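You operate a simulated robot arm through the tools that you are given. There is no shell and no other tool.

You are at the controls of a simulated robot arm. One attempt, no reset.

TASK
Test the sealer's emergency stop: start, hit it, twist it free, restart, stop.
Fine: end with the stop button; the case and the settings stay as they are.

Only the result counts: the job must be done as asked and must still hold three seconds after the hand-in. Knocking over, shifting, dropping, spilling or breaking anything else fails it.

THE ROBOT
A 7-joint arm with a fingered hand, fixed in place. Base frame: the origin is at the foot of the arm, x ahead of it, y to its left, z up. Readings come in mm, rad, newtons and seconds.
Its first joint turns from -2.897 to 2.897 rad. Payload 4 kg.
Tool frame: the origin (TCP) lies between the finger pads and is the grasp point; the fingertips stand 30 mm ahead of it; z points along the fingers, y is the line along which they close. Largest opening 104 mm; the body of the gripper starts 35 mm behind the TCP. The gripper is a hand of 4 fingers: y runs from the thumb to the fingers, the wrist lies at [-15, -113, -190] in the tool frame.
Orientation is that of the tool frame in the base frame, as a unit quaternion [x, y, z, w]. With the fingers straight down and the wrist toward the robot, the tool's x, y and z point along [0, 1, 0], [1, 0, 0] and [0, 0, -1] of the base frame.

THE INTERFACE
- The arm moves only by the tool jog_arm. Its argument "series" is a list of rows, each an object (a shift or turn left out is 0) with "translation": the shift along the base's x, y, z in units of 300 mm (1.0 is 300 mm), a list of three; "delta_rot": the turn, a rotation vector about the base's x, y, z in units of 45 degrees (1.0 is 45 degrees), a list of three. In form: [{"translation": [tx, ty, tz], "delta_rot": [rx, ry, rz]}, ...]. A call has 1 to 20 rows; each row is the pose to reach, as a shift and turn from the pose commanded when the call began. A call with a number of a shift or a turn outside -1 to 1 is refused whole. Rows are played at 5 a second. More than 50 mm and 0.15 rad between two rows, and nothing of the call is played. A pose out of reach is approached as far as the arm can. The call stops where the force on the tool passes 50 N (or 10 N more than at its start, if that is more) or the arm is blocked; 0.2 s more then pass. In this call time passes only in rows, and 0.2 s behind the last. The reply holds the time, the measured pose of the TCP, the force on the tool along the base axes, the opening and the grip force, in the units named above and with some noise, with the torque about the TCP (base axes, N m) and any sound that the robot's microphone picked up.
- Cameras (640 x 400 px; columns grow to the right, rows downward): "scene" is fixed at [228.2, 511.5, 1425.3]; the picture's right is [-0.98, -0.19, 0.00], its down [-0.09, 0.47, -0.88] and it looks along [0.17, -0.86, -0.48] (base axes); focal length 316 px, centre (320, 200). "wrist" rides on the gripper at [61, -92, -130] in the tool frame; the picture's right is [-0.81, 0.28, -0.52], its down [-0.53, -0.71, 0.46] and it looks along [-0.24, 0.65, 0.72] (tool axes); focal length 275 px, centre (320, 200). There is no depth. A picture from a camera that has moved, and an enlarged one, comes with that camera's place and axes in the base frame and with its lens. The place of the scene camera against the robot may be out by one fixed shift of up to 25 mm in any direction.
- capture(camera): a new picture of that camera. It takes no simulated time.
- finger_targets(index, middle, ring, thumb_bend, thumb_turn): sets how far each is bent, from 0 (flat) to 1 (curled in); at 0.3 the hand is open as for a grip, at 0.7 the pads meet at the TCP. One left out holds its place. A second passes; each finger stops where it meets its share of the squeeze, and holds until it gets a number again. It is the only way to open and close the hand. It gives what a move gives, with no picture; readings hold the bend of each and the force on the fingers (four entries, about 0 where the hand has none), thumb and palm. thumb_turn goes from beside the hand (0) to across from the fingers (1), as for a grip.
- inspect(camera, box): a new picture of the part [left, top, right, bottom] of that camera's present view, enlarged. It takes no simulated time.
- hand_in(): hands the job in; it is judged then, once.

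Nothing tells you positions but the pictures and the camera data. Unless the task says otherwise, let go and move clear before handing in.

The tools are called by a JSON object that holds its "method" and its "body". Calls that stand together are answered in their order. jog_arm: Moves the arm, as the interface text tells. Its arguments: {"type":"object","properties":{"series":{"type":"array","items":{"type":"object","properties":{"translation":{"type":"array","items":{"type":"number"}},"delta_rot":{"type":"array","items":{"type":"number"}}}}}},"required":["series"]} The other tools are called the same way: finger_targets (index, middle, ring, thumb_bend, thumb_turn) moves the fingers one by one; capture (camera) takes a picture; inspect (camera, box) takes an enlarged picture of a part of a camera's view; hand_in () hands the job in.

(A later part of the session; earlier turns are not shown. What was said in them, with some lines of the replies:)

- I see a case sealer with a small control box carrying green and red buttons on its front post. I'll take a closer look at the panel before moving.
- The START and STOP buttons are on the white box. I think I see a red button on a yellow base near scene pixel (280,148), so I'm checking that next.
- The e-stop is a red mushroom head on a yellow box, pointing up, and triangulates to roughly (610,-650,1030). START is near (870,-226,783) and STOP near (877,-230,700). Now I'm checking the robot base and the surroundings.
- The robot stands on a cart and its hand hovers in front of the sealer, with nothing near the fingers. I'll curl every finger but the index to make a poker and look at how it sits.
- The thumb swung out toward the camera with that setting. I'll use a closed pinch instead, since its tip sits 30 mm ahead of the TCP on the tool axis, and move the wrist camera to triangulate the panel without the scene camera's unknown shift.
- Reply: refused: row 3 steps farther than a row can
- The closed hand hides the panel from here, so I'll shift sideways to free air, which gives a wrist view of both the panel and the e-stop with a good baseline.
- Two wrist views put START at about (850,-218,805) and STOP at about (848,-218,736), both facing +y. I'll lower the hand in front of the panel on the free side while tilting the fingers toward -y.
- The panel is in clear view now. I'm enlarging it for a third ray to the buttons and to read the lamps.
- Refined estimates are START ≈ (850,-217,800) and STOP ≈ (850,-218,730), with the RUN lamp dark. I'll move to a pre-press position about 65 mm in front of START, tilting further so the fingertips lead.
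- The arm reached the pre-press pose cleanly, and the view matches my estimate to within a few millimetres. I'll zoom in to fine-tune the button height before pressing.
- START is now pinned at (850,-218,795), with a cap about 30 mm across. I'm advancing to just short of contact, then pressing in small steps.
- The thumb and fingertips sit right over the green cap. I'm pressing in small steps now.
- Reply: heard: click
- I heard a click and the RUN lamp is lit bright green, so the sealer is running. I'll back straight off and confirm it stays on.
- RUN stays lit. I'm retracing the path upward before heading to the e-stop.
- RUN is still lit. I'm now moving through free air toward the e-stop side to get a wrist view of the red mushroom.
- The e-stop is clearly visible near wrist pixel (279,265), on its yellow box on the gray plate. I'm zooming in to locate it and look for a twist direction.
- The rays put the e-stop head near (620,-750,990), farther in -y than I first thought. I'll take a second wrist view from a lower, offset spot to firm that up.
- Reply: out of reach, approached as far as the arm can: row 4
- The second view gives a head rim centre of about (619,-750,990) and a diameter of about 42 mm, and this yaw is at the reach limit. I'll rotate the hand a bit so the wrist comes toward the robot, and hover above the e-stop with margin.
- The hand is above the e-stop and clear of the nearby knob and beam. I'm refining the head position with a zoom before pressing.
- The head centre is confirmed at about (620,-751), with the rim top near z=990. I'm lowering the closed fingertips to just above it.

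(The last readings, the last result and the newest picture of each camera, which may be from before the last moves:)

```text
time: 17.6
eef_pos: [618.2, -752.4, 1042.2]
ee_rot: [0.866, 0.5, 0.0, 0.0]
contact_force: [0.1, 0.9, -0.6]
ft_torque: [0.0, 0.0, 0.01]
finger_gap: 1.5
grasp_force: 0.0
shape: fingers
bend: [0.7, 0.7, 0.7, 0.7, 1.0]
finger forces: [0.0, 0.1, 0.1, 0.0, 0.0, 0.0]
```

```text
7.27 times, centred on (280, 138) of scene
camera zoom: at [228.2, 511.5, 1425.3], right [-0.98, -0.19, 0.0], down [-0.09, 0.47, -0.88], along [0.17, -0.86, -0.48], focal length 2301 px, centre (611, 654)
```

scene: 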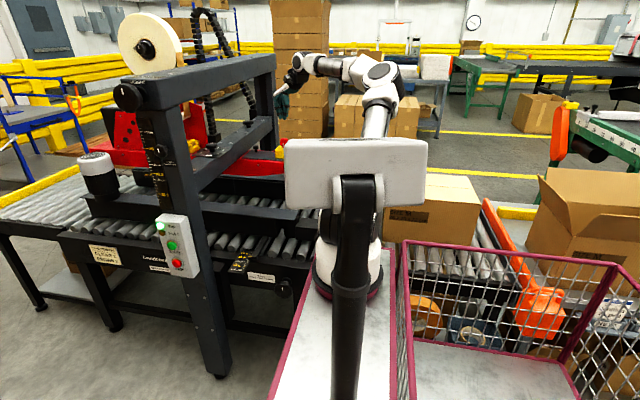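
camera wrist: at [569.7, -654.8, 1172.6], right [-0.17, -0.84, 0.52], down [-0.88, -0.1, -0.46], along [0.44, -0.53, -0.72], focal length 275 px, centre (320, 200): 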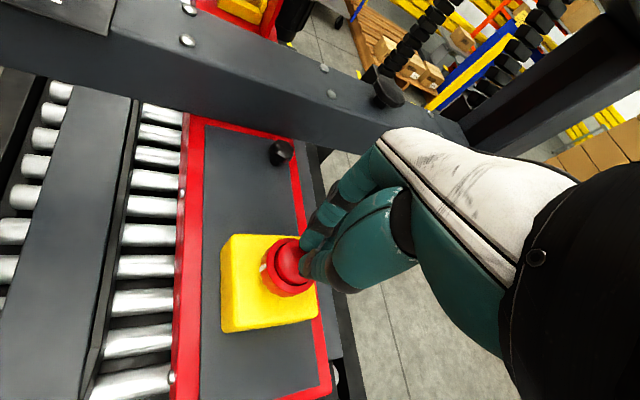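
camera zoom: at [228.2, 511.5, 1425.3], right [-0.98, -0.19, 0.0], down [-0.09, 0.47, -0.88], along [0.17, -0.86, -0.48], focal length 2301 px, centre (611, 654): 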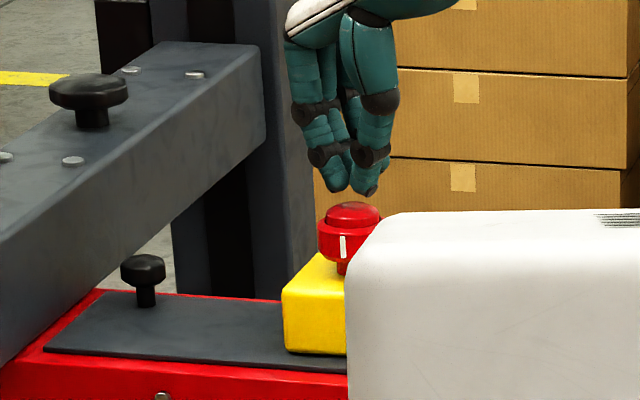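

The tips are centred just above the mushroom. I'm pressing straight down in small steps.

{"method": "jog_arm", "body": {"series": [{"translation": [0.0, 0.003, -0.015]}, {"translation": [0.0, 0.003, -0.03]}, {"translation": [0.0, 0.003, -0.042]}, {"translation": [0.0, 0.003, -0.054]}, {"translation": [0.0, 0.003, -0.066]}]}}

{"method": "inspect", "body": {"camera": "scene", "box": [250, 110, 310, 165]}}

{"method": "inspect", "body": {"camera": "scene", "box": [130, 200, 220, 290]}}

```text
time: 18.8
eef_pos: [618.0, -751.5, 1025.0]
ee_rot: [0.866, 0.5, 0.001, 0.003]
contact_force: [1.5, -1.8, 17.7]
ft_torque: [-0.02, -0.13, -0.03]
finger_gap: 1.3
grasp_force: 9.0
shape: fingers
bend: [0.7, 0.7, 0.7, 0.7, 1.0]
finger forces: [11.7, 1.0, 0.0, 0.1, 5.6, 0.1]
heard: click
```

```text
7.27 times, centred on (280, 138) of scene
camera zoom: at [228.2, 511.5, 1425.3], right [-0.98, -0.19, 0.0], down [-0.09, 0.47, -0.88], along [0.17, -0.86, -0.48], focal length 2301 px, centre (611, 654)
```

zoom: 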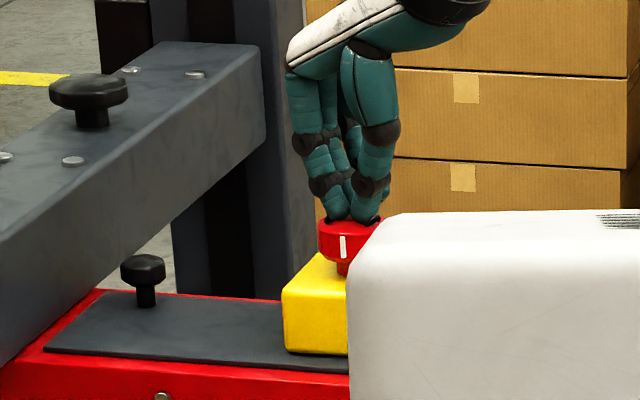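

```text
4.44 times, centred on (175, 245) of scene
camera zoom: at [228.2, 511.5, 1425.3], right [-0.98, -0.19, 0.0], down [-0.09, 0.47, -0.88], along [0.17, -0.86, -0.48], focal length 1406 px, centre (964, 0)
```

zoom: 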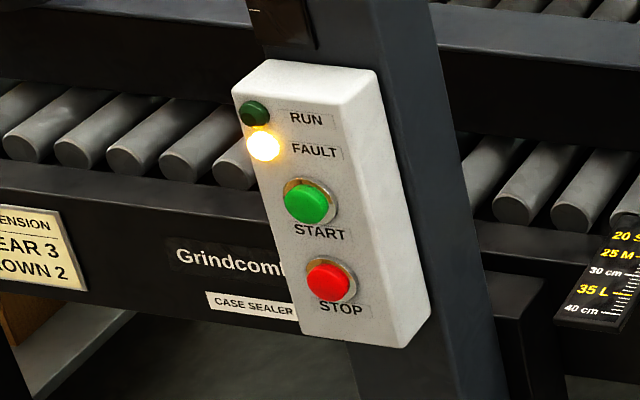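

A click came with the press, FAULT is lit and RUN is off, so the e-stop has latched. The outer ring with the white mark is the twist collar, so next I'll lift off and open the fingers for a grip around it.

{"method": "jog_arm", "body": {"series": [{"translation": [0.006, 0.003, 0.08]}, {"translation": [0.006, 0.003, 0.18]}]}}

{"method": "finger_targets", "body": {"index": 0.4, "middle": 0.4, "ring": 0.4, "thumb_bend": 0.4, "thumb_turn": 1.0}}

{"method": "inspect", "body": {"camera": "scene", "box": [250, 100, 310, 155]}}

{"method": "capture", "body": {"camera": "wrist"}}

{"method": "inspect", "body": {"camera": "scene", "box": [130, 200, 220, 290]}}

```text
time: 19.4
eef_pos: [619.8, -749.3, 1076.9]
ee_rot: [0.866, 0.5, 0.0, -0.001]
contact_force: [-0.5, 0.2, -1.0]
ft_torque: [0.01, 0.02, -0.01]
finger_gap: 1.2
grasp_force: 0.0
shape: fingers
bend: [0.7, 0.7, 0.7, 0.7, 1.0]
finger forces: [0.0, 0.0, 0.0, 0.0, 0.0, 0.0]
```

```text
time: 20.4
eef_pos: [620.9, -749.3, 1077.4]
ee_rot: [0.866, 0.5, 0.0, 0.0]
contact_force: [-0.7, 0.2, 0.1]
ft_torque: [-0.02, 0.0, -0.02]
finger_gap: 77.4
grasp_force: 0.2
shape: fingers
bend: [0.4, 0.4, 0.4, 0.4, 0.99]
finger forces: [0.0, 0.1, 0.0, 0.0, 0.0, 0.0]
```

```text
7.27 times, centred on (280, 128) of scene
camera zoom: at [228.2, 511.5, 1425.3], right [-0.98, -0.19, 0.0], down [-0.09, 0.47, -0.88], along [0.17, -0.86, -0.48], focal length 2301 px, centre (611, 727)
```

zoom: 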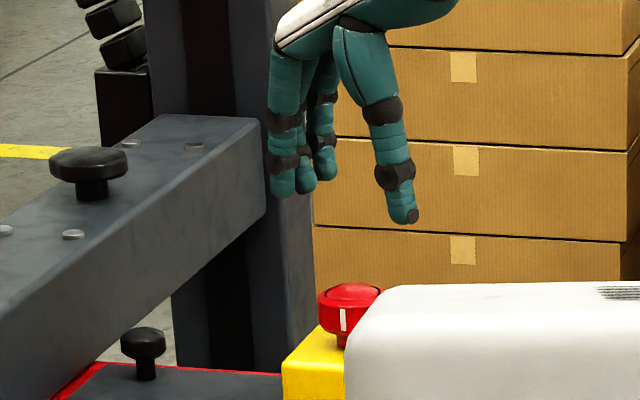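

```text
taken
camera wrist: at [572.3, -652.9, 1206.8], right [-0.17, -0.84, 0.52], down [-0.88, -0.11, -0.46], along [0.44, -0.53, -0.72], focal length 275 px, centre (320, 200)
```

wrist: 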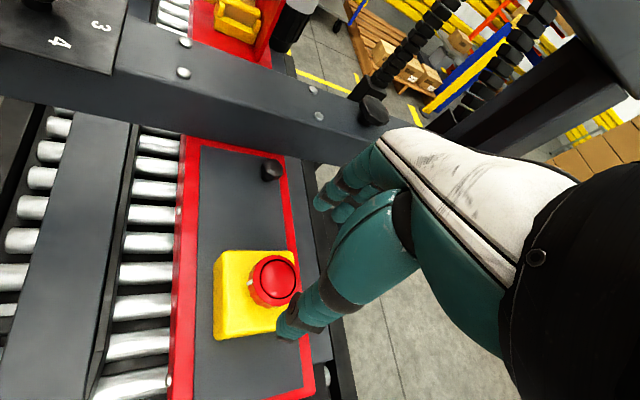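

```text
4.44 times, centred on (175, 245) of scene
camera zoom: at [228.2, 511.5, 1425.3], right [-0.98, -0.19, 0.0], down [-0.09, 0.47, -0.88], along [0.17, -0.86, -0.48], focal length 1406 px, centre (964, 0)
```

zoom: 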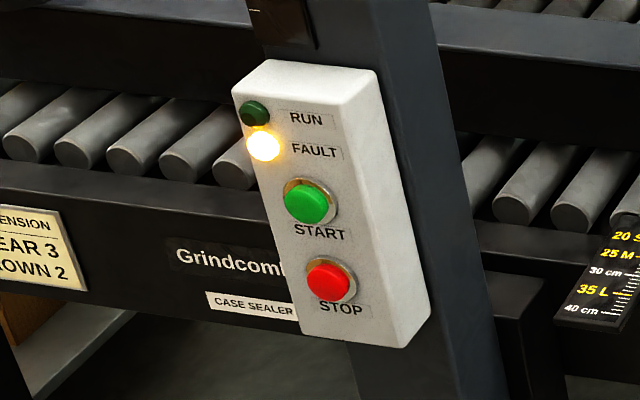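

FAULT is still lit with the plunger flush, so it is latched. At this opening the thumb tip reaches about 37 mm below the TCP, so I'll lower to TCP z≈1004 to keep the tips above the yellow box, then check.

{"method": "jog_arm", "body": {"series": [{"translation": [0.0, -0.005, -0.08]}, {"translation": [0.0, -0.005, -0.16]}, {"translation": [0.0, -0.005, -0.2]}, {"translation": [0.0, -0.005, -0.24]}]}}

{"method": "inspect", "body": {"camera": "scene", "box": [250, 110, 310, 165]}}

{"method": "inspect", "body": {"camera": "wrist", "box": [200, 190, 380, 320]}}

```text
time: 21.4
eef_pos: [620.6, -751.4, 1004.4]
ee_rot: [0.866, 0.5, 0.001, 0.0]
contact_force: [0.3, 0.5, 0.5]
ft_torque: [-0.04, 0.0, -0.01]
finger_gap: 77.2
grasp_force: 0.1
shape: fingers
bend: [0.4, 0.4, 0.4, 0.4, 0.99]
finger forces: [0.0, 0.1, 0.0, 0.0, 0.0, 0.0]
```

```text
7.27 times, centred on (280, 138) of scene
camera zoom: at [228.2, 511.5, 1425.3], right [-0.98, -0.19, 0.0], down [-0.09, 0.47, -0.88], along [0.17, -0.86, -0.48], focal length 2301 px, centre (611, 654)
```

zoom: 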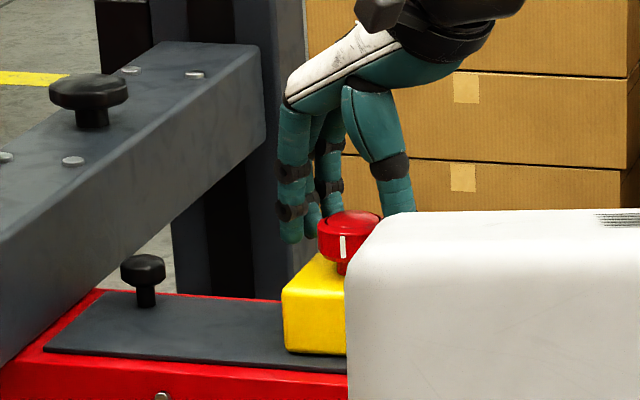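

```text
3.08 times, centred on (290, 255) of wrist
camera zoom: at [572.1, -654.1, 1134.6], right [-0.17, -0.84, 0.52], down [-0.88, -0.11, -0.46], along [0.44, -0.53, -0.72], focal length 847 px, centre (412, 31)
```

zoom: 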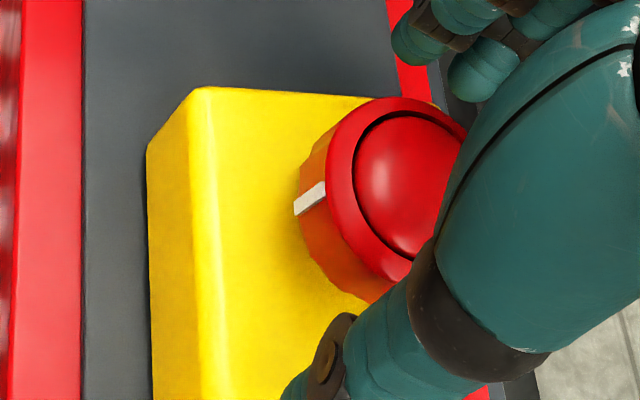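

The finger tips sit about level with the upper part of the ring. I'll narrow the opening without touching to see how tip depth changes.

{"method": "finger_targets", "body": {"index": 0.49, "middle": 0.49, "ring": 0.49, "thumb_bend": 0.48}}

{"method": "inspect", "body": {"camera": "scene", "box": [260, 120, 300, 155]}}

{"method": "inspect", "body": {"camera": "wrist", "box": [200, 190, 380, 320]}}

```text
time: 22.4
eef_pos: [620.7, -751.5, 1004.6]
ee_rot: [0.866, 0.5, 0.0, 0.0]
contact_force: [-0.3, 0.4, 0.5]
ft_torque: [-0.03, 0.0, -0.03]
finger_gap: 56.4
grasp_force: 0.0
shape: fingers
bend: [0.49, 0.49, 0.49, 0.48, 1.0]
finger forces: [0.1, 0.1, 0.1, 0.0, 0.0, 0.1]
```

```text
11.43 times, centred on (280, 138) of scene
camera zoom: at [228.2, 511.5, 1425.3], right [-0.98, -0.19, 0.0], down [-0.09, 0.47, -0.88], along [0.17, -0.86, -0.48], focal length 3616 px, centre (777, 914)
```

zoom: 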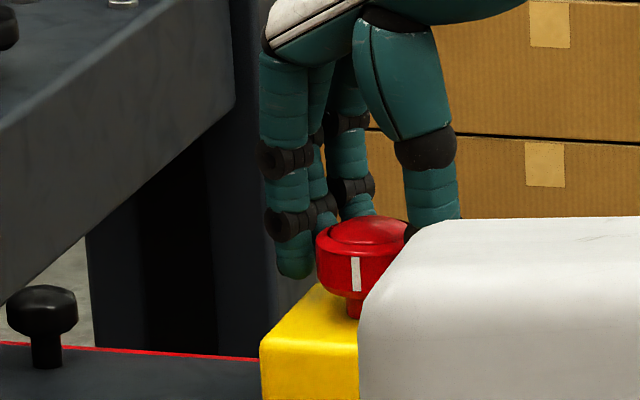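

```text
3.08 times, centred on (290, 255) of wrist
camera zoom: at [572.1, -654.2, 1134.7], right [-0.17, -0.84, 0.52], down [-0.88, -0.11, -0.46], along [0.44, -0.53, -0.72], focal length 847 px, centre (412, 31)
```

zoom: 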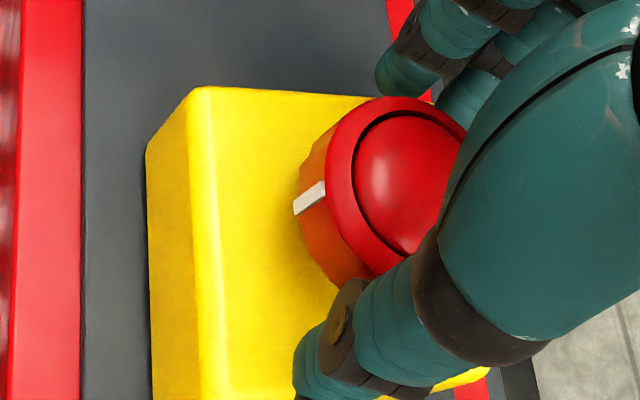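

Now the tips overlap nearly the full ring height without touching. I'm closing the grip on the ring.

{"method": "finger_targets", "body": {"index": 0.65, "middle": 0.65, "ring": 0.65, "thumb_bend": 0.65}}

{"method": "inspect", "body": {"camera": "scene", "box": [260, 120, 300, 155]}}

{"method": "inspect", "body": {"camera": "wrist", "box": [200, 190, 380, 320]}}

```text
time: 23.4
eef_pos: [620.9, -750.9, 1005.9]
ee_rot: [0.866, 0.5, 0.0, 0.0]
contact_force: [2.3, -2.3, 0.8]
ft_torque: [-0.05, -0.05, -0.03]
finger_gap: 36.7
grasp_force: 8.5
shape: fingers
bend: [0.57, 0.6, 0.65, 0.56, 1.0]
finger forces: [5.3, 4.5, 0.0, 0.1, 7.7, 0.0]
```

```text
11.43 times, centred on (280, 138) of scene
camera zoom: at [228.2, 511.5, 1425.3], right [-0.98, -0.19, 0.0], down [-0.09, 0.47, -0.88], along [0.17, -0.86, -0.48], focal length 3616 px, centre (777, 914)
```

zoom: 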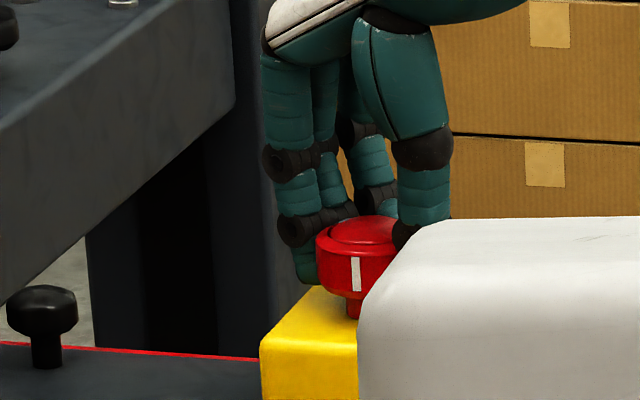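

```text
3.08 times, centred on (290, 255) of wrist
camera zoom: at [572.2, -654.3, 1134.6], right [-0.17, -0.84, 0.52], down [-0.88, -0.11, -0.46], along [0.44, -0.53, -0.72], focal length 847 px, centre (412, 31)
```

zoom: 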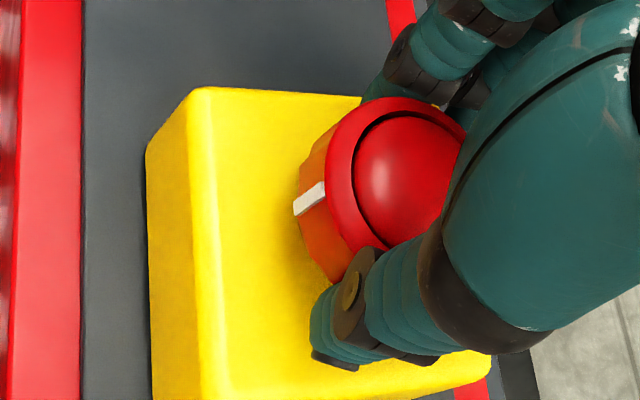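

Thumb, index and middle grip the collar with about 8.5 N, and the TCP sits on its axis. I'm twisting clockwise (seen from above) in small steps.

{"method": "jog_arm", "body": {"series": [{"delta_rot": [0, 0, -0.13]}, {"delta_rot": [0, 0, -0.26]}, {"delta_rot": [0, 0, -0.39]}, {"delta_rot": [0, 0, -0.52]}, {"delta_rot": [0, 0, -0.65]}]}}

{"method": "inspect", "body": {"camera": "scene", "box": [260, 120, 300, 155]}}

{"method": "inspect", "body": {"camera": "wrist", "box": [200, 190, 380, 320]}}

{"method": "inspect", "body": {"camera": "scene", "box": [130, 200, 220, 290]}}

```text
time: 24.6
eef_pos: [619.8, -750.9, 1004.9]
ee_rot: [0.965, 0.264, -0.001, 0.0]
contact_force: [3.4, -3.1, -0.8]
ft_torque: [-0.06, -0.04, 0.03]
finger_gap: 36.5
grasp_force: 9.3
shape: fingers
bend: [0.57, 0.6, 0.65, 0.57, 1.0]
finger forces: [6.3, 4.5, 0.1, 0.1, 7.4, 0.0]
```

```text
11.43 times, centred on (280, 138) of scene
camera zoom: at [228.2, 511.5, 1425.3], right [-0.98, -0.19, 0.0], down [-0.09, 0.47, -0.88], along [0.17, -0.86, -0.48], focal length 3616 px, centre (777, 914)
```

zoom: 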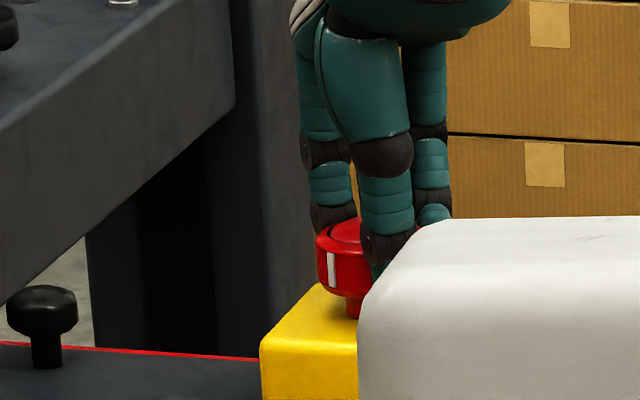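

```text
3.08 times, centred on (290, 255) of wrist
camera zoom: at [625.9, -643.4, 1134.8], right [-0.56, -0.65, 0.52], down [-0.82, 0.34, -0.46], along [0.12, -0.68, -0.72], focal length 847 px, centre (412, 31)
```

zoom: 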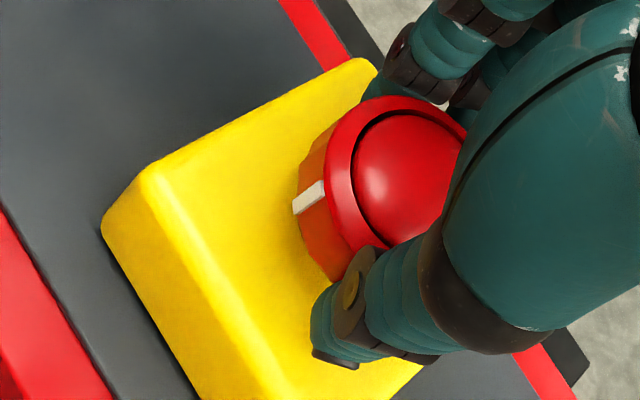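

```text
4.44 times, centred on (175, 245) of scene
camera zoom: at [228.2, 511.5, 1425.3], right [-0.98, -0.19, 0.0], down [-0.09, 0.47, -0.88], along [0.17, -0.86, -0.48], focal length 1406 px, centre (964, 0)
```

zoom: 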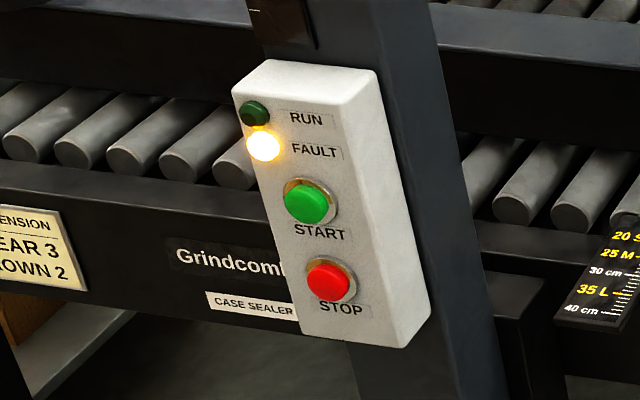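

The collar turned with the hand (the white mark moved left), but the latch hasn't released yet. I'm continuing clockwise.

{"method": "jog_arm", "body": {"series": [{"delta_rot": [0, 0, -0.13]}, {"delta_rot": [0, 0, -0.26]}, {"delta_rot": [0, 0, -0.39]}, {"delta_rot": [0, 0, -0.52]}]}}

{"method": "inspect", "body": {"camera": "scene", "box": [260, 120, 300, 155]}}

{"method": "inspect", "body": {"camera": "wrist", "box": [200, 190, 380, 320]}}

{"method": "inspect", "body": {"camera": "scene", "box": [130, 200, 220, 290]}}

```text
time: 25.6
eef_pos: [619.7, -750.9, 1003.8]
ee_rot: [0.998, 0.064, 0.0, 0.0]
contact_force: [-0.7, -2.0, -0.7]
ft_torque: [-0.11, 0.01, 0.03]
finger_gap: 36.4
grasp_force: 9.0
shape: fingers
bend: [0.57, 0.6, 0.65, 0.57, 1.0]
finger forces: [5.7, 4.9, 0.0, 0.1, 7.8, 0.0]
```

```text
11.43 times, centred on (280, 138) of scene
camera zoom: at [228.2, 511.5, 1425.3], right [-0.98, -0.19, 0.0], down [-0.09, 0.47, -0.88], along [0.17, -0.86, -0.48], focal length 3616 px, centre (777, 914)
```

zoom: 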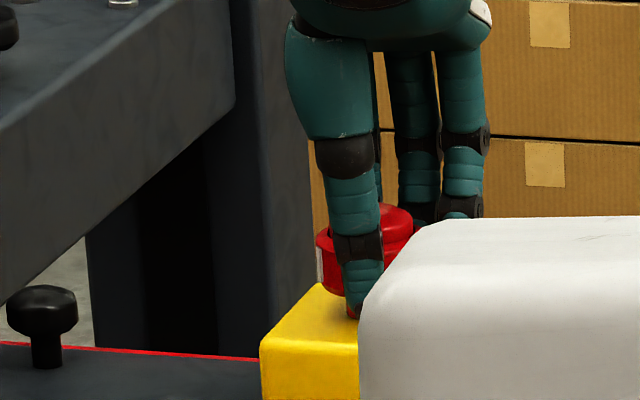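

```text
3.08 times, centred on (290, 255) of wrist
camera zoom: at [669.1, -654.6, 1134.8], right [-0.77, -0.38, 0.52], down [-0.62, 0.64, -0.46], along [-0.16, -0.67, -0.72], focal length 847 px, centre (412, 31)
```

zoom: 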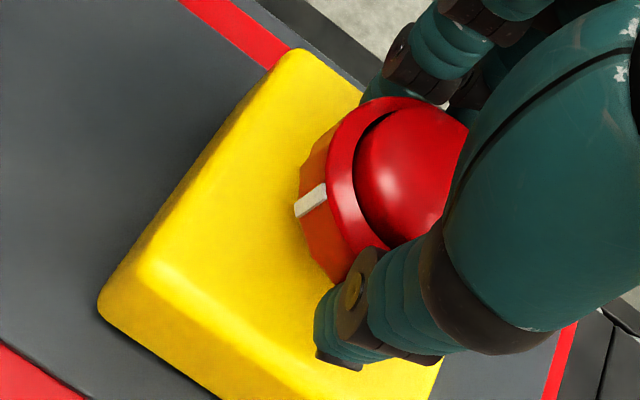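

```text
4.44 times, centred on (175, 245) of scene
camera zoom: at [228.2, 511.5, 1425.3], right [-0.98, -0.19, 0.0], down [-0.09, 0.47, -0.88], along [0.17, -0.86, -0.48], focal length 1406 px, centre (964, 0)
```

zoom: 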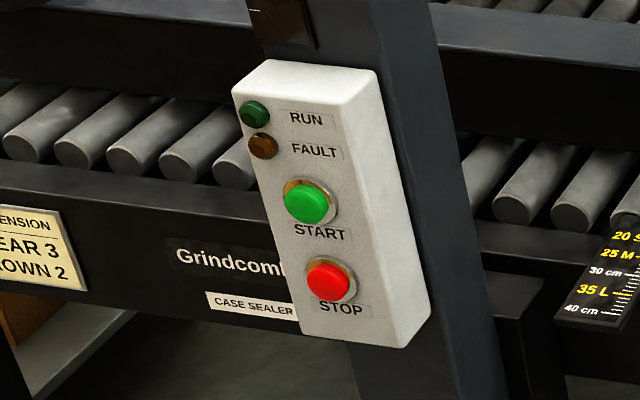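

The plunger popped up and FAULT went out, so the e-stop is released. I'm opening the fingers and lifting straight up.

{"method": "finger_targets", "body": {"index": 0.4, "middle": 0.4, "ring": 0.4, "thumb_bend": 0.4}}

{"method": "jog_arm", "body": {"series": [{"translation": [0.0, 0.0, 0.05]}, {"translation": [0.0, 0.0, 0.15]}, {"translation": [0.0, 0.0, 0.3]}, {"translation": [0.0, 0.0, 0.45]}]}}

{"method": "inspect", "body": {"camera": "scene", "box": [250, 100, 310, 165]}}

{"method": "capture", "body": {"camera": "wrist"}}

{"method": "inspect", "body": {"camera": "scene", "box": [130, 200, 220, 290]}}

```text
time: 26.6
eef_pos: [619.6, -750.4, 1005.1]
ee_rot: [0.998, 0.065, 0.0, 0.0]
contact_force: [0.3, 0.4, 0.0]
ft_torque: [-0.01, 0.0, -0.01]
finger_gap: 77.5
grasp_force: 0.1
shape: fingers
bend: [0.4, 0.4, 0.4, 0.4, 0.99]
finger forces: [0.0, 0.0, 0.1, 0.0, 0.1, 0.0]
```

```text
time: 27.6
eef_pos: [620.2, -751.2, 1140.5]
ee_rot: [0.998, 0.064, 0.0, 0.0]
contact_force: [0.6, -0.3, 0.0]
ft_torque: [0.04, -0.01, 0.05]
finger_gap: 77.5
grasp_force: 0.1
shape: fingers
bend: [0.4, 0.4, 0.4, 0.4, 0.99]
finger forces: [0.0, 0.0, 0.1, 0.0, 0.0, 0.0]
```

```text
6.15 times, centred on (280, 132) of scene
camera zoom: at [228.2, 511.5, 1425.3], right [-0.98, -0.19, 0.0], down [-0.09, 0.47, -0.88], along [0.17, -0.86, -0.48], focal length 1947 px, centre (566, 615)
```

zoom: 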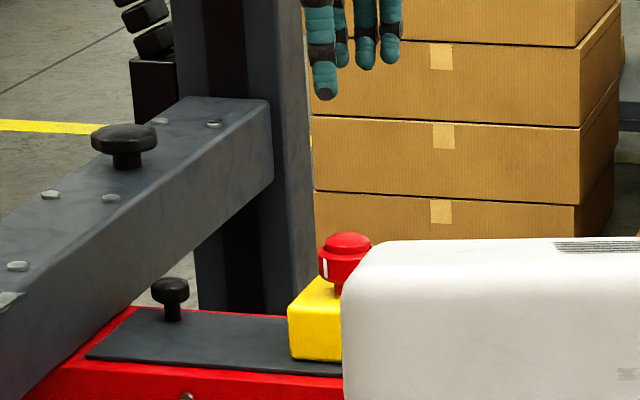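

```text
taken
camera wrist: at [669.9, -654.9, 1269.8], right [-0.77, -0.38, 0.52], down [-0.62, 0.64, -0.45], along [-0.16, -0.67, -0.72], focal length 275 px, centre (320, 200)
```

wrist: 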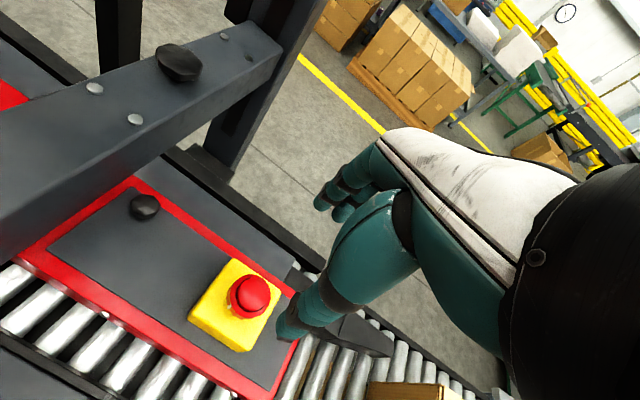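

```text
4.44 times, centred on (175, 245) of scene
camera zoom: at [228.2, 511.5, 1425.3], right [-0.98, -0.19, 0.0], down [-0.09, 0.47, -0.88], along [0.17, -0.86, -0.48], focal length 1406 px, centre (964, 0)
```

zoom: 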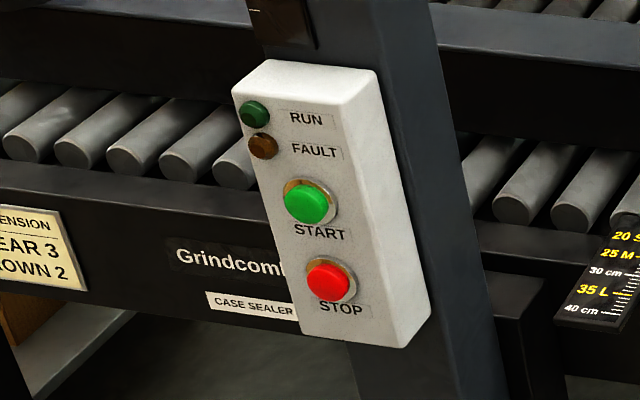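

The e-stop is up, and both lamps are off. I'm checking the collar's resting state once more before going back to START.

{"method": "inspect", "body": {"camera": "wrist", "box": [180, 240, 300, 360]}}

{"method": "inspect", "body": {"camera": "scene", "box": [260, 120, 300, 155]}}

```text
3.33 times, centred on (240, 300) of wrist
camera zoom: at [669.9, -654.9, 1269.8], right [-0.77, -0.38, 0.52], down [-0.62, 0.64, -0.45], along [-0.16, -0.67, -0.72], focal length 918 px, centre (587, -133)
```

zoom: 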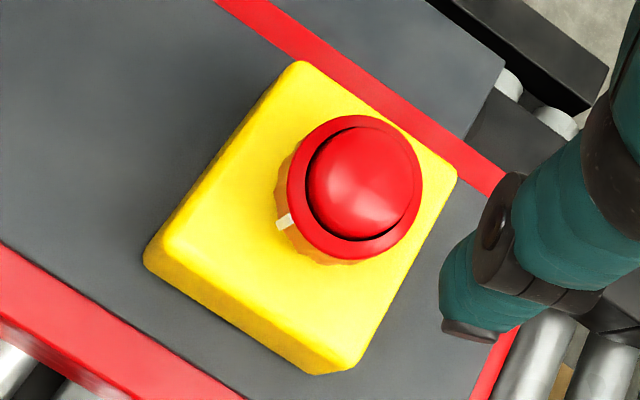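

```text
11.43 times, centred on (280, 138) of scene
camera zoom: at [228.2, 511.5, 1425.3], right [-0.98, -0.19, 0.0], down [-0.09, 0.47, -0.88], along [0.17, -0.86, -0.48], focal length 3616 px, centre (777, 914)
```

zoom: 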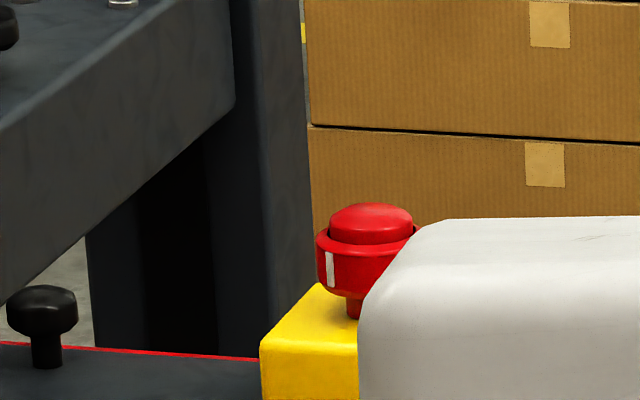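

The e-stop has popped out and the collar is springing back. I'll close the fingers to the poking pinch and retrace my path to the panel, undoing the yaw on the way.

{"method": "finger_targets", "body": {"index": 0.7, "middle": 0.7, "ring": 0.7, "thumb_bend": 0.7, "thumb_turn": 1.0}}

{"method": "jog_arm", "body": {"series": [{"translation": [-0.016, 0.03, 0.09], "delta_rot": [0, 0, 0.1667]}, {"translation": [-0.033, 0.08, 0.18], "delta_rot": [0, 0, 0.3333]}, {"translation": [-0.05, 0.14, 0.26], "delta_rot": [0, 0, 0.5]}, {"translation": [-0.066, 0.2, 0.32], "delta_rot": [0, 0, 0.6667]}, {"translation": [-0.083, 0.27, 0.36], "delta_rot": [0, 0, 0.8333]}, {"translation": [-0.1, 0.333, 0.38], "delta_rot": [0, 0, 1.0]}]}}

{"method": "jog_arm", "body": {"series": [{"translation": [-0.006, 0.153, 0.0], "delta_rot": [0, 0, 0.167]}, {"translation": [-0.013, 0.306, 0.0], "delta_rot": [0, 0, 0.335]}, {"translation": [-0.02, 0.46, 0.0], "delta_rot": [0, 0, 0.502]}, {"translation": [-0.026, 0.613, 0.0], "delta_rot": [0, 0, 0.67]}, {"translation": [-0.033, 0.767, 0.0], "delta_rot": [0, 0, 0.837]}]}}

{"method": "capture", "body": {"camera": "scene"}}

```text
time: 28.6
eef_pos: [621.5, -750.0, 1140.3]
ee_rot: [0.998, 0.065, 0.0, -0.001]
contact_force: [0.0, -0.2, -0.1]
ft_torque: [-0.04, 0.04, -0.01]
finger_gap: 2.0
grasp_force: 0.0
shape: fingers
bend: [0.7, 0.7, 0.7, 0.7, 1.0]
finger forces: [0.1, 0.0, 0.0, 0.0, 0.0, 0.0]
```

```text
time: 30.0
eef_pos: [590.3, -650.5, 1255.0]
ee_rot: [0.897, 0.442, 0.0, 0.0]
contact_force: [-0.4, -0.3, 0.4]
ft_torque: [0.0, 0.04, 0.02]
finger_gap: 1.7
grasp_force: 0.1
shape: fingers
bend: [0.7, 0.7, 0.7, 0.7, 1.0]
finger forces: [0.0, 0.0, 0.0, 0.0, 0.0, 0.1]
```

```text
time: 31.2
eef_pos: [580.3, -420.9, 1254.7]
ee_rot: [0.706, 0.708, 0.0, -0.001]
contact_force: [-0.3, -0.4, 0.3]
ft_torque: [0.03, -0.02, 0.0]
finger_gap: 1.4
grasp_force: 0.1
shape: fingers
bend: [0.7, 0.7, 0.7, 0.7, 1.0]
finger forces: [0.0, 0.0, 0.1, 0.0, 0.0, 0.1]
```

```text
taken
```

scene: 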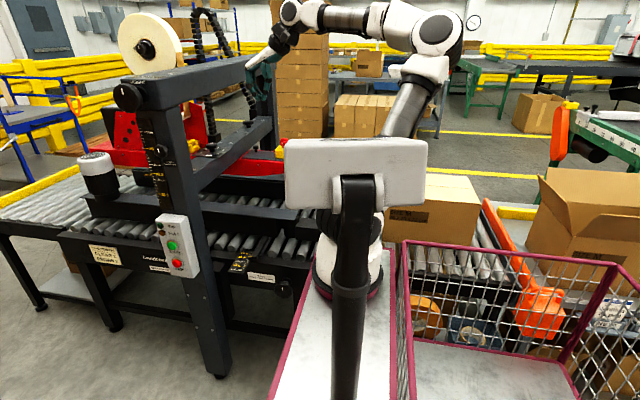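

The arm is back on the transit route. I'm continuing to the panel along the same path as before.

{"method": "jog_arm", "body": {"series": [{"translation": [0.028, 0.139, 0.0]}, {"translation": [0.056, 0.278, 0.0]}, {"translation": [0.083, 0.417, 0.0]}, {"translation": [0.111, 0.556, 0.0]}, {"translation": [0.139, 0.694, 0.0]}, {"translation": [0.167, 0.833, 0.0]}]}}

{"method": "jog_arm", "body": {"series": [{"translation": [0.039, 0.061, -0.097], "delta_rot": [-0.1667, 0, 0]}, {"translation": [0.078, 0.122, -0.194], "delta_rot": [-0.3333, 0, 0]}, {"translation": [0.117, 0.183, -0.291], "delta_rot": [-0.5, 0, 0]}, {"translation": [0.156, 0.245, -0.389], "delta_rot": [-0.6667, 0, 0]}, {"translation": [0.195, 0.306, -0.486], "delta_rot": [-0.8333, 0, 0]}, {"translation": [0.233, 0.367, -0.583], "delta_rot": [-1.0, 0, 0]}]}}

{"method": "jog_arm", "body": {"series": [{"translation": [0.0625, -0.01, -0.118], "delta_rot": [-0.0833, 0, 0]}, {"translation": [0.125, -0.02, -0.236], "delta_rot": [-0.1667, 0, 0]}, {"translation": [0.1875, -0.03, -0.354], "delta_rot": [-0.25, 0, 0]}, {"translation": [0.25, -0.05, -0.472], "delta_rot": [-0.333, 0, 0]}, {"translation": [0.3125, -0.07, -0.59], "delta_rot": [-0.4167, 0, 0]}, {"translation": [0.375, -0.09, -0.708], "delta_rot": [-0.5, 0, 0]}, {"translation": [0.4375, -0.11, -0.826], "delta_rot": [-0.5833, 0, 0]}, {"translation": [0.5, -0.133, -0.95], "delta_rot": [-0.6667, 0, 0]}]}}

{"method": "capture", "body": {"camera": "wrist"}}

```text
time: 32.6
eef_pos: [630.2, -169.3, 1253.0]
ee_rot: [0.707, 0.707, 0.001, 0.001]
contact_force: [-0.5, -0.3, 1.0]
ft_torque: [-0.01, 0.01, -0.01]
finger_gap: 1.6
grasp_force: 0.0
shape: fingers
bend: [0.7, 0.7, 0.7, 0.7, 1.0]
finger forces: [0.0, 0.1, 0.0, 0.0, 0.0, 0.0]
```

```text
time: 34.0
eef_pos: [700.1, -59.3, 1078.2]
ee_rot: [0.653, 0.654, -0.269, 0.271]
contact_force: [-0.7, -0.4, 0.7]
ft_torque: [-0.03, -0.03, 0.01]
finger_gap: 1.5
grasp_force: 0.0
shape: fingers
bend: [0.7, 0.7, 0.7, 0.7, 1.0]
finger forces: [0.1, 0.0, 0.0, 0.1, 0.1, 0.0]
```

```text
time: 35.8
eef_pos: [848.9, -100.2, 792.9]
ee_rot: [0.561, 0.561, -0.43, 0.43]
contact_force: [0.2, 0.3, -0.4]
ft_torque: [0.04, 0.0, 0.02]
finger_gap: 1.7
grasp_force: 0.0
shape: fingers
bend: [0.7, 0.7, 0.7, 0.7, 1.0]
finger forces: [0.1, 0.1, 0.0, 0.0, 0.1, 0.0]
```

```text
taken
camera wrist: at [756.9, 39.6, 768.3], right [0.27, 0.29, 0.92], down [-0.71, -0.58, 0.4], along [0.65, -0.76, 0.05], focal length 275 px, centre (320, 200)
```

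wrist: 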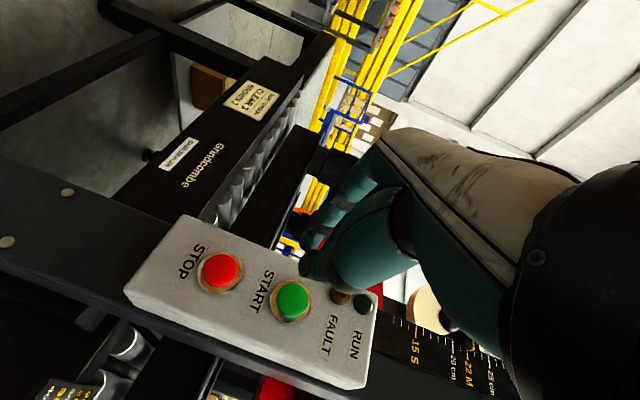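

I'm back at the same pre-press pose with both lamps dark. Pressing START again the same way.

{"method": "jog_arm", "body": {"series": [{"translation": [0.003, -0.1, 0.002]}, {"translation": [0.003, -0.2, 0.002]}, {"translation": [0.003, -0.25, 0.002]}, {"translation": [0.003, -0.265, 0.002]}, {"translation": [0.003, -0.28, 0.002]}, {"translation": [0.003, -0.29, 0.002]}]}}

{"method": "inspect", "body": {"camera": "wrist", "box": [180, 200, 400, 340]}}

```text
time: 37.2
eef_pos: [851.3, -186.4, 796.4]
ee_rot: [0.56, 0.561, -0.431, 0.431]
contact_force: [1.8, 3.1, 0.5]
ft_torque: [-0.02, -0.03, 0.0]
finger_gap: 1.5
grasp_force: 1.6
shape: fingers
bend: [0.7, 0.7, 0.7, 0.7, 1.0]
finger forces: [0.1, 2.7, 0.1, 0.1, 0.1, 0.0]
heard: click
```

```text
2.86 times, centred on (290, 270) of wrist
camera zoom: at [759.5, -47.1, 769.0], right [0.27, 0.29, 0.92], down [-0.71, -0.58, 0.4], along [0.65, -0.76, 0.05], focal length 786 px, centre (406, 0)
```

zoom: 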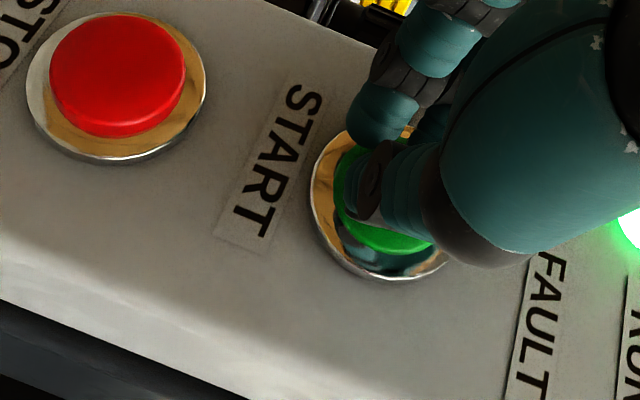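

Clicked again and RUN is lit, so it has restarted. I'm backing off and moving down to line up with STOP.

{"method": "jog_arm", "body": {"series": [{"translation": [0.0, 0.1, 0.0]}, {"translation": [0.0, 0.2, 0.0]}, {"translation": [0.0, 0.27, -0.04]}, {"translation": [0.0, 0.27, -0.14]}, {"translation": [0.0, 0.27, -0.243]}]}}

{"method": "capture", "body": {"camera": "wrist"}}

{"method": "capture", "body": {"camera": "scene"}}

```text
time: 38.4
eef_pos: [850.5, -106.8, 720.5]
ee_rot: [0.561, 0.562, -0.43, 0.43]
contact_force: [-0.5, 0.5, 0.6]
ft_torque: [0.01, 0.0, -0.01]
finger_gap: 1.5
grasp_force: 0.1
shape: fingers
bend: [0.7, 0.7, 0.7, 0.7, 1.0]
finger forces: [0.0, 0.0, 0.0, 0.0, 0.0, 0.0]
```

```text
taken
camera wrist: at [759.0, 32.9, 694.9], right [0.27, 0.29, 0.92], down [-0.71, -0.58, 0.4], along [0.65, -0.76, 0.05], focal length 275 px, centre (320, 200)
```

wrist: 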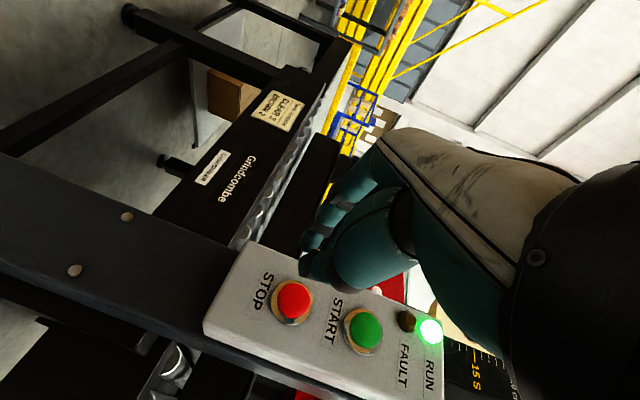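

```text
taken
```

scene: 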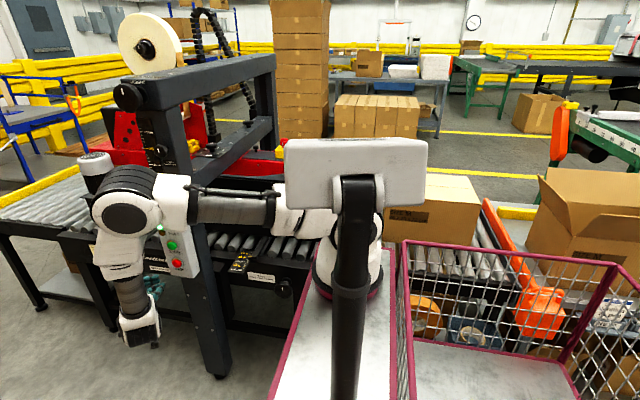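

RUN stays lit and STOP now sits in the view exactly where START did before its press. I'm pressing STOP.

{"method": "jog_arm", "body": {"series": [{"translation": [0.0, -0.1, 0.0]}, {"translation": [0.0, -0.2, 0.0]}, {"translation": [0.0, -0.228, 0.0]}, {"translation": [0.0, -0.244, 0.0]}, {"translation": [0.0, -0.258, 0.0]}, {"translation": [0.0, -0.27, 0.0]}]}}

{"method": "capture", "body": {"camera": "wrist"}}

```text
time: 39.8
eef_pos: [850.8, -186.3, 720.4]
ee_rot: [0.561, 0.562, -0.429, 0.431]
contact_force: [-0.5, 2.8, -0.8]
ft_torque: [0.0, -0.02, 0.02]
finger_gap: 1.3
grasp_force: 1.1
shape: fingers
bend: [0.7, 0.7, 0.7, 0.7, 1.0]
finger forces: [0.1, 2.8, 0.0, 0.0, 0.0, 0.0]
heard: click
```

```text
taken
camera wrist: at [759.4, -47.3, 695.7], right [0.27, 0.29, 0.92], down [-0.71, -0.58, 0.4], along [0.65, -0.76, 0.05], focal length 275 px, centre (320, 200)
```

wrist: 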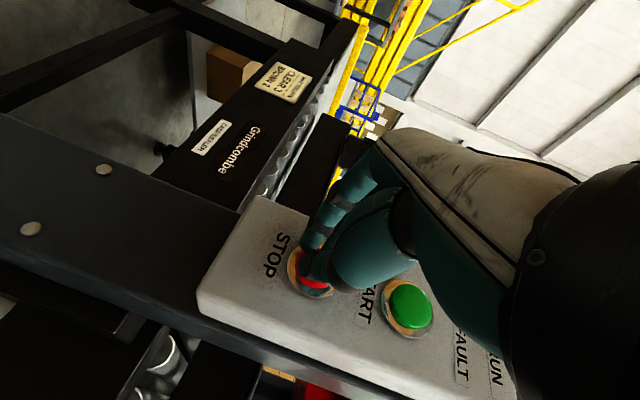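

STOP clicked. I'm backing straight off to clear the panel and will check the lamps.

{"method": "jog_arm", "body": {"series": [{"translation": [0.0, 0.1, 0.0]}, {"translation": [0.0, 0.2, 0.0]}, {"translation": [0.0, 0.3, 0.0]}, {"translation": [0.0, 0.33, 0.1]}, {"translation": [0.0, 0.33, 0.243]}]}}

{"method": "capture", "body": {"camera": "wrist"}}

{"method": "inspect", "body": {"camera": "scene", "box": [130, 200, 220, 290]}}

```text
time: 41.0
eef_pos: [851.8, -88.7, 794.2]
ee_rot: [0.561, 0.561, -0.43, 0.431]
contact_force: [-0.1, -0.4, -0.3]
ft_torque: [0.02, 0.02, -0.01]
finger_gap: 1.4
grasp_force: 0.1
shape: fingers
bend: [0.7, 0.7, 0.7, 0.7, 1.0]
finger forces: [0.1, 0.0, 0.1, 0.1, 0.0, 0.0]
```

```text
taken
camera wrist: at [759.4, 51.4, 768.2], right [0.28, 0.29, 0.92], down [-0.71, -0.58, 0.4], along [0.65, -0.76, 0.05], focal length 275 px, centre (320, 200)
```

wrist: 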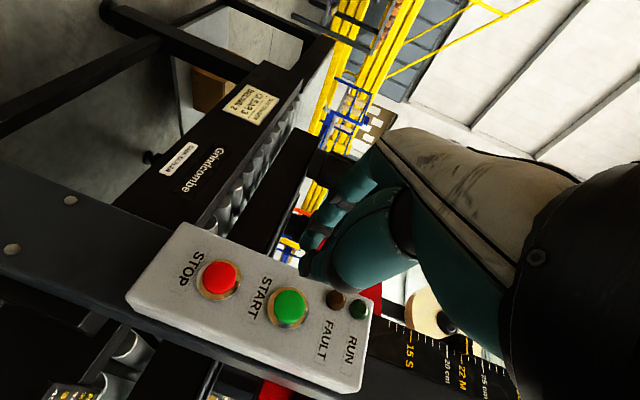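

```text
4.44 times, centred on (175, 245) of scene
camera zoom: at [228.2, 511.5, 1425.3], right [-0.98, -0.19, 0.0], down [-0.09, 0.47, -0.88], along [0.17, -0.86, -0.48], focal length 1406 px, centre (964, 0)
```

zoom: 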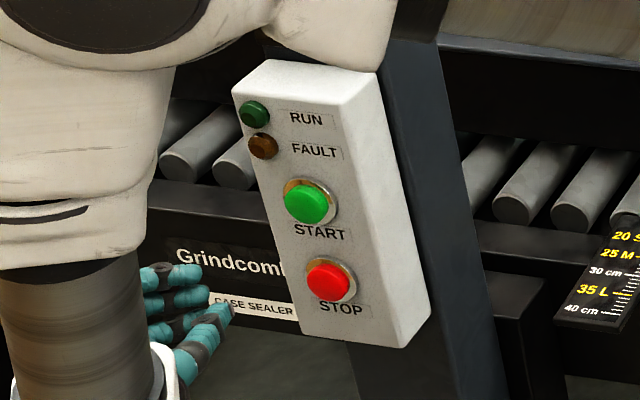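

Both RUN and FAULT are dark, so the sealer is stopped. I'm retreating along the known path and then checking the whole scene before handing in.

{"method": "jog_arm", "body": {"series": [{"translation": [-0.0625, 0.023, 0.118], "delta_rot": [0.0833, 0, 0]}, {"translation": [-0.125, 0.043, 0.236], "delta_rot": [0.1667, 0, 0]}, {"translation": [-0.1875, 0.053, 0.354], "delta_rot": [0.25, 0, 0]}, {"translation": [-0.25, 0.063, 0.472], "delta_rot": [0.333, 0, 0]}, {"translation": [-0.3125, 0.073, 0.59], "delta_rot": [0.4167, 0, 0]}, {"translation": [-0.375, 0.083, 0.708], "delta_rot": [0.5, 0, 0]}, {"translation": [-0.4375, 0.093, 0.826], "delta_rot": [0.5833, 0, 0]}, {"translation": [-0.5, 0.1, 0.95], "delta_rot": [0.6667, 0, 0]}]}}

{"method": "capture", "body": {"camera": "scene"}}

{"method": "inspect", "body": {"camera": "scene", "box": [130, 200, 220, 290]}}

{"method": "inspect", "body": {"camera": "scene", "box": [260, 120, 300, 155]}}

```text
time: 42.8
eef_pos: [700.2, -58.9, 1080.1]
ee_rot: [0.652, 0.654, -0.271, 0.27]
contact_force: [0.2, 0.1, -0.2]
ft_torque: [0.01, 0.0, -0.04]
finger_gap: 1.7
grasp_force: 0.0
shape: fingers
bend: [0.7, 0.7, 0.7, 0.7, 1.0]
finger forces: [0.0, 0.0, 0.0, 0.1, 0.0, 0.0]
```

```text
taken
```

scene: 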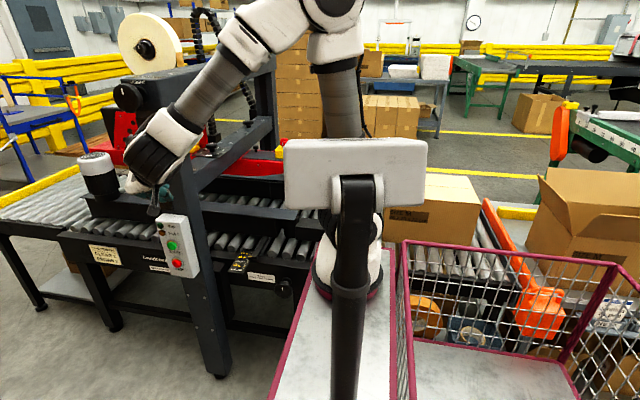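

```text
4.44 times, centred on (175, 245) of scene
camera zoom: at [228.2, 511.5, 1425.3], right [-0.98, -0.19, 0.0], down [-0.09, 0.47, -0.88], along [0.17, -0.86, -0.48], focal length 1406 px, centre (964, 0)
```

zoom: 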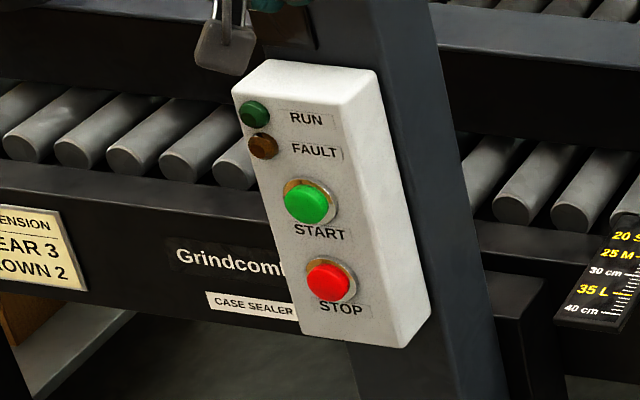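

```text
11.43 times, centred on (280, 138) of scene
camera zoom: at [228.2, 511.5, 1425.3], right [-0.98, -0.19, 0.0], down [-0.09, 0.47, -0.88], along [0.17, -0.86, -0.48], focal length 3616 px, centre (777, 914)
```

zoom: 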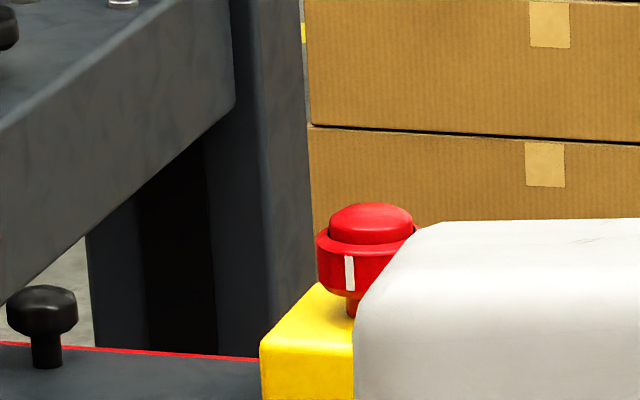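

Both lamps are off and the e-stop is out, with its collar back near its starting position. The tablet edge looks slightly shifted in this zoom, so I'm comparing it with the opening views before I hand in.

{"method": "inspect", "body": {"camera": "scene", "box": [260, 180, 500, 400]}}

{"method": "inspect", "body": {"camera": "scene", "box": [250, 125, 310, 170]}}

{"method": "inspect", "body": {"camera": "scene", "box": [260, 0, 580, 200]}}

```text
1.82 times, centred on (380, 290) of scene
camera zoom: at [228.2, 511.5, 1425.3], right [-0.98, -0.19, 0.0], down [-0.09, 0.47, -0.88], along [0.17, -0.86, -0.48], focal length 575 px, centre (211, 36)
```

zoom: 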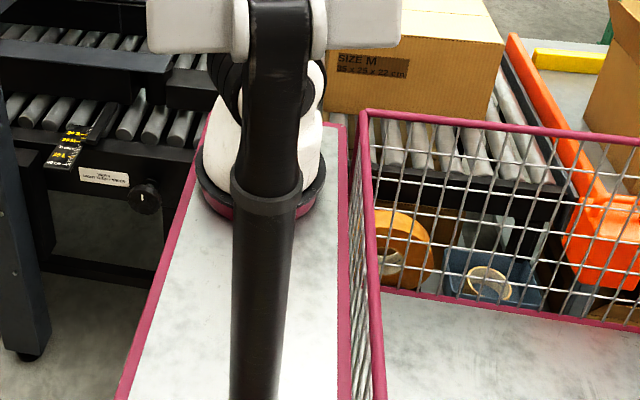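

```text
8.89 times, centred on (280, 148) of scene
camera zoom: at [228.2, 511.5, 1425.3], right [-0.98, -0.19, 0.0], down [-0.09, 0.47, -0.88], along [0.17, -0.86, -0.48], focal length 2813 px, centre (676, 667)
```

zoom: 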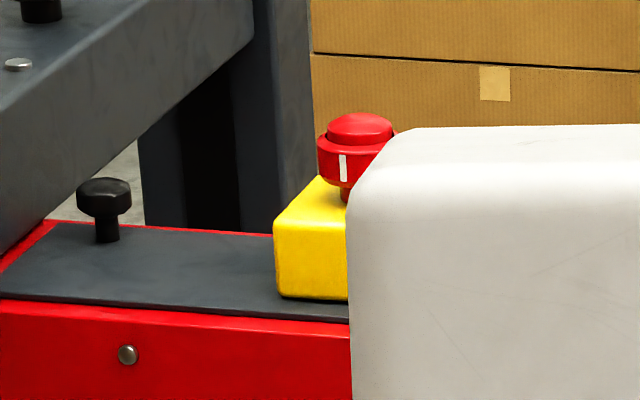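

```text
2.00 times, centred on (420, 100) of scene
camera zoom: at [228.2, 511.5, 1425.3], right [-0.98, -0.19, 0.0], down [-0.09, 0.47, -0.88], along [0.17, -0.86, -0.48], focal length 633 px, centre (120, 400)
```

zoom: 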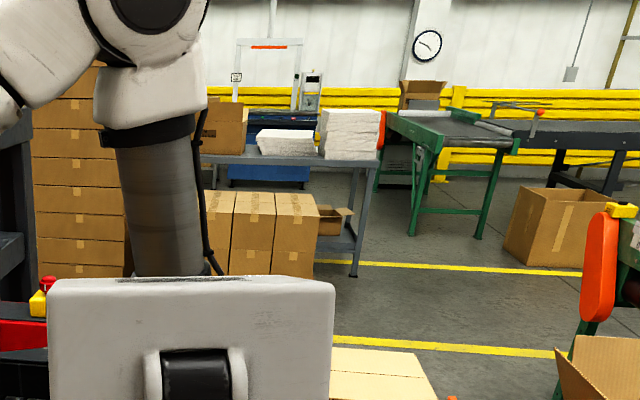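

The tablet differs by only about half a pixel, which is negligible. The case sits where it did, the sealer is stopped with both lamps off, the e-stop is released and the hand is clear, so I'm handing in.

{"method": "hand_in", "body": {}}

```text
The job is handed in.
```

The emergency stop test is done and handed in; I have no verdict back yet. The sealer is stopped, and the emergency stop is released.

| Step | Action | Result |
|---|---|---|
| 1 | Pressed START | A click; RUN lit and stayed lit |
| 2 | Hit the emergency stop | A click; FAULT lit, RUN went out, and the button stayed latched in |
| 3 | Twisted it free, about 50° clockwise | The button popped up and FAULT went out |
| 4 | Pressed START again | A click; RUN lit |
| 5 | Pressed STOP | A click; RUN and FAULT both dark |

I didn't touch the case or any of the settings, and the case looked unmoved in the last pictures. The emergency stop's collar springs back slowly; in the last picture it had almost returned to where it began.

In those pictures the edge of the tablet beside the robot appeared about half a pixel off. I felt no contact with it and took it to be image noise.
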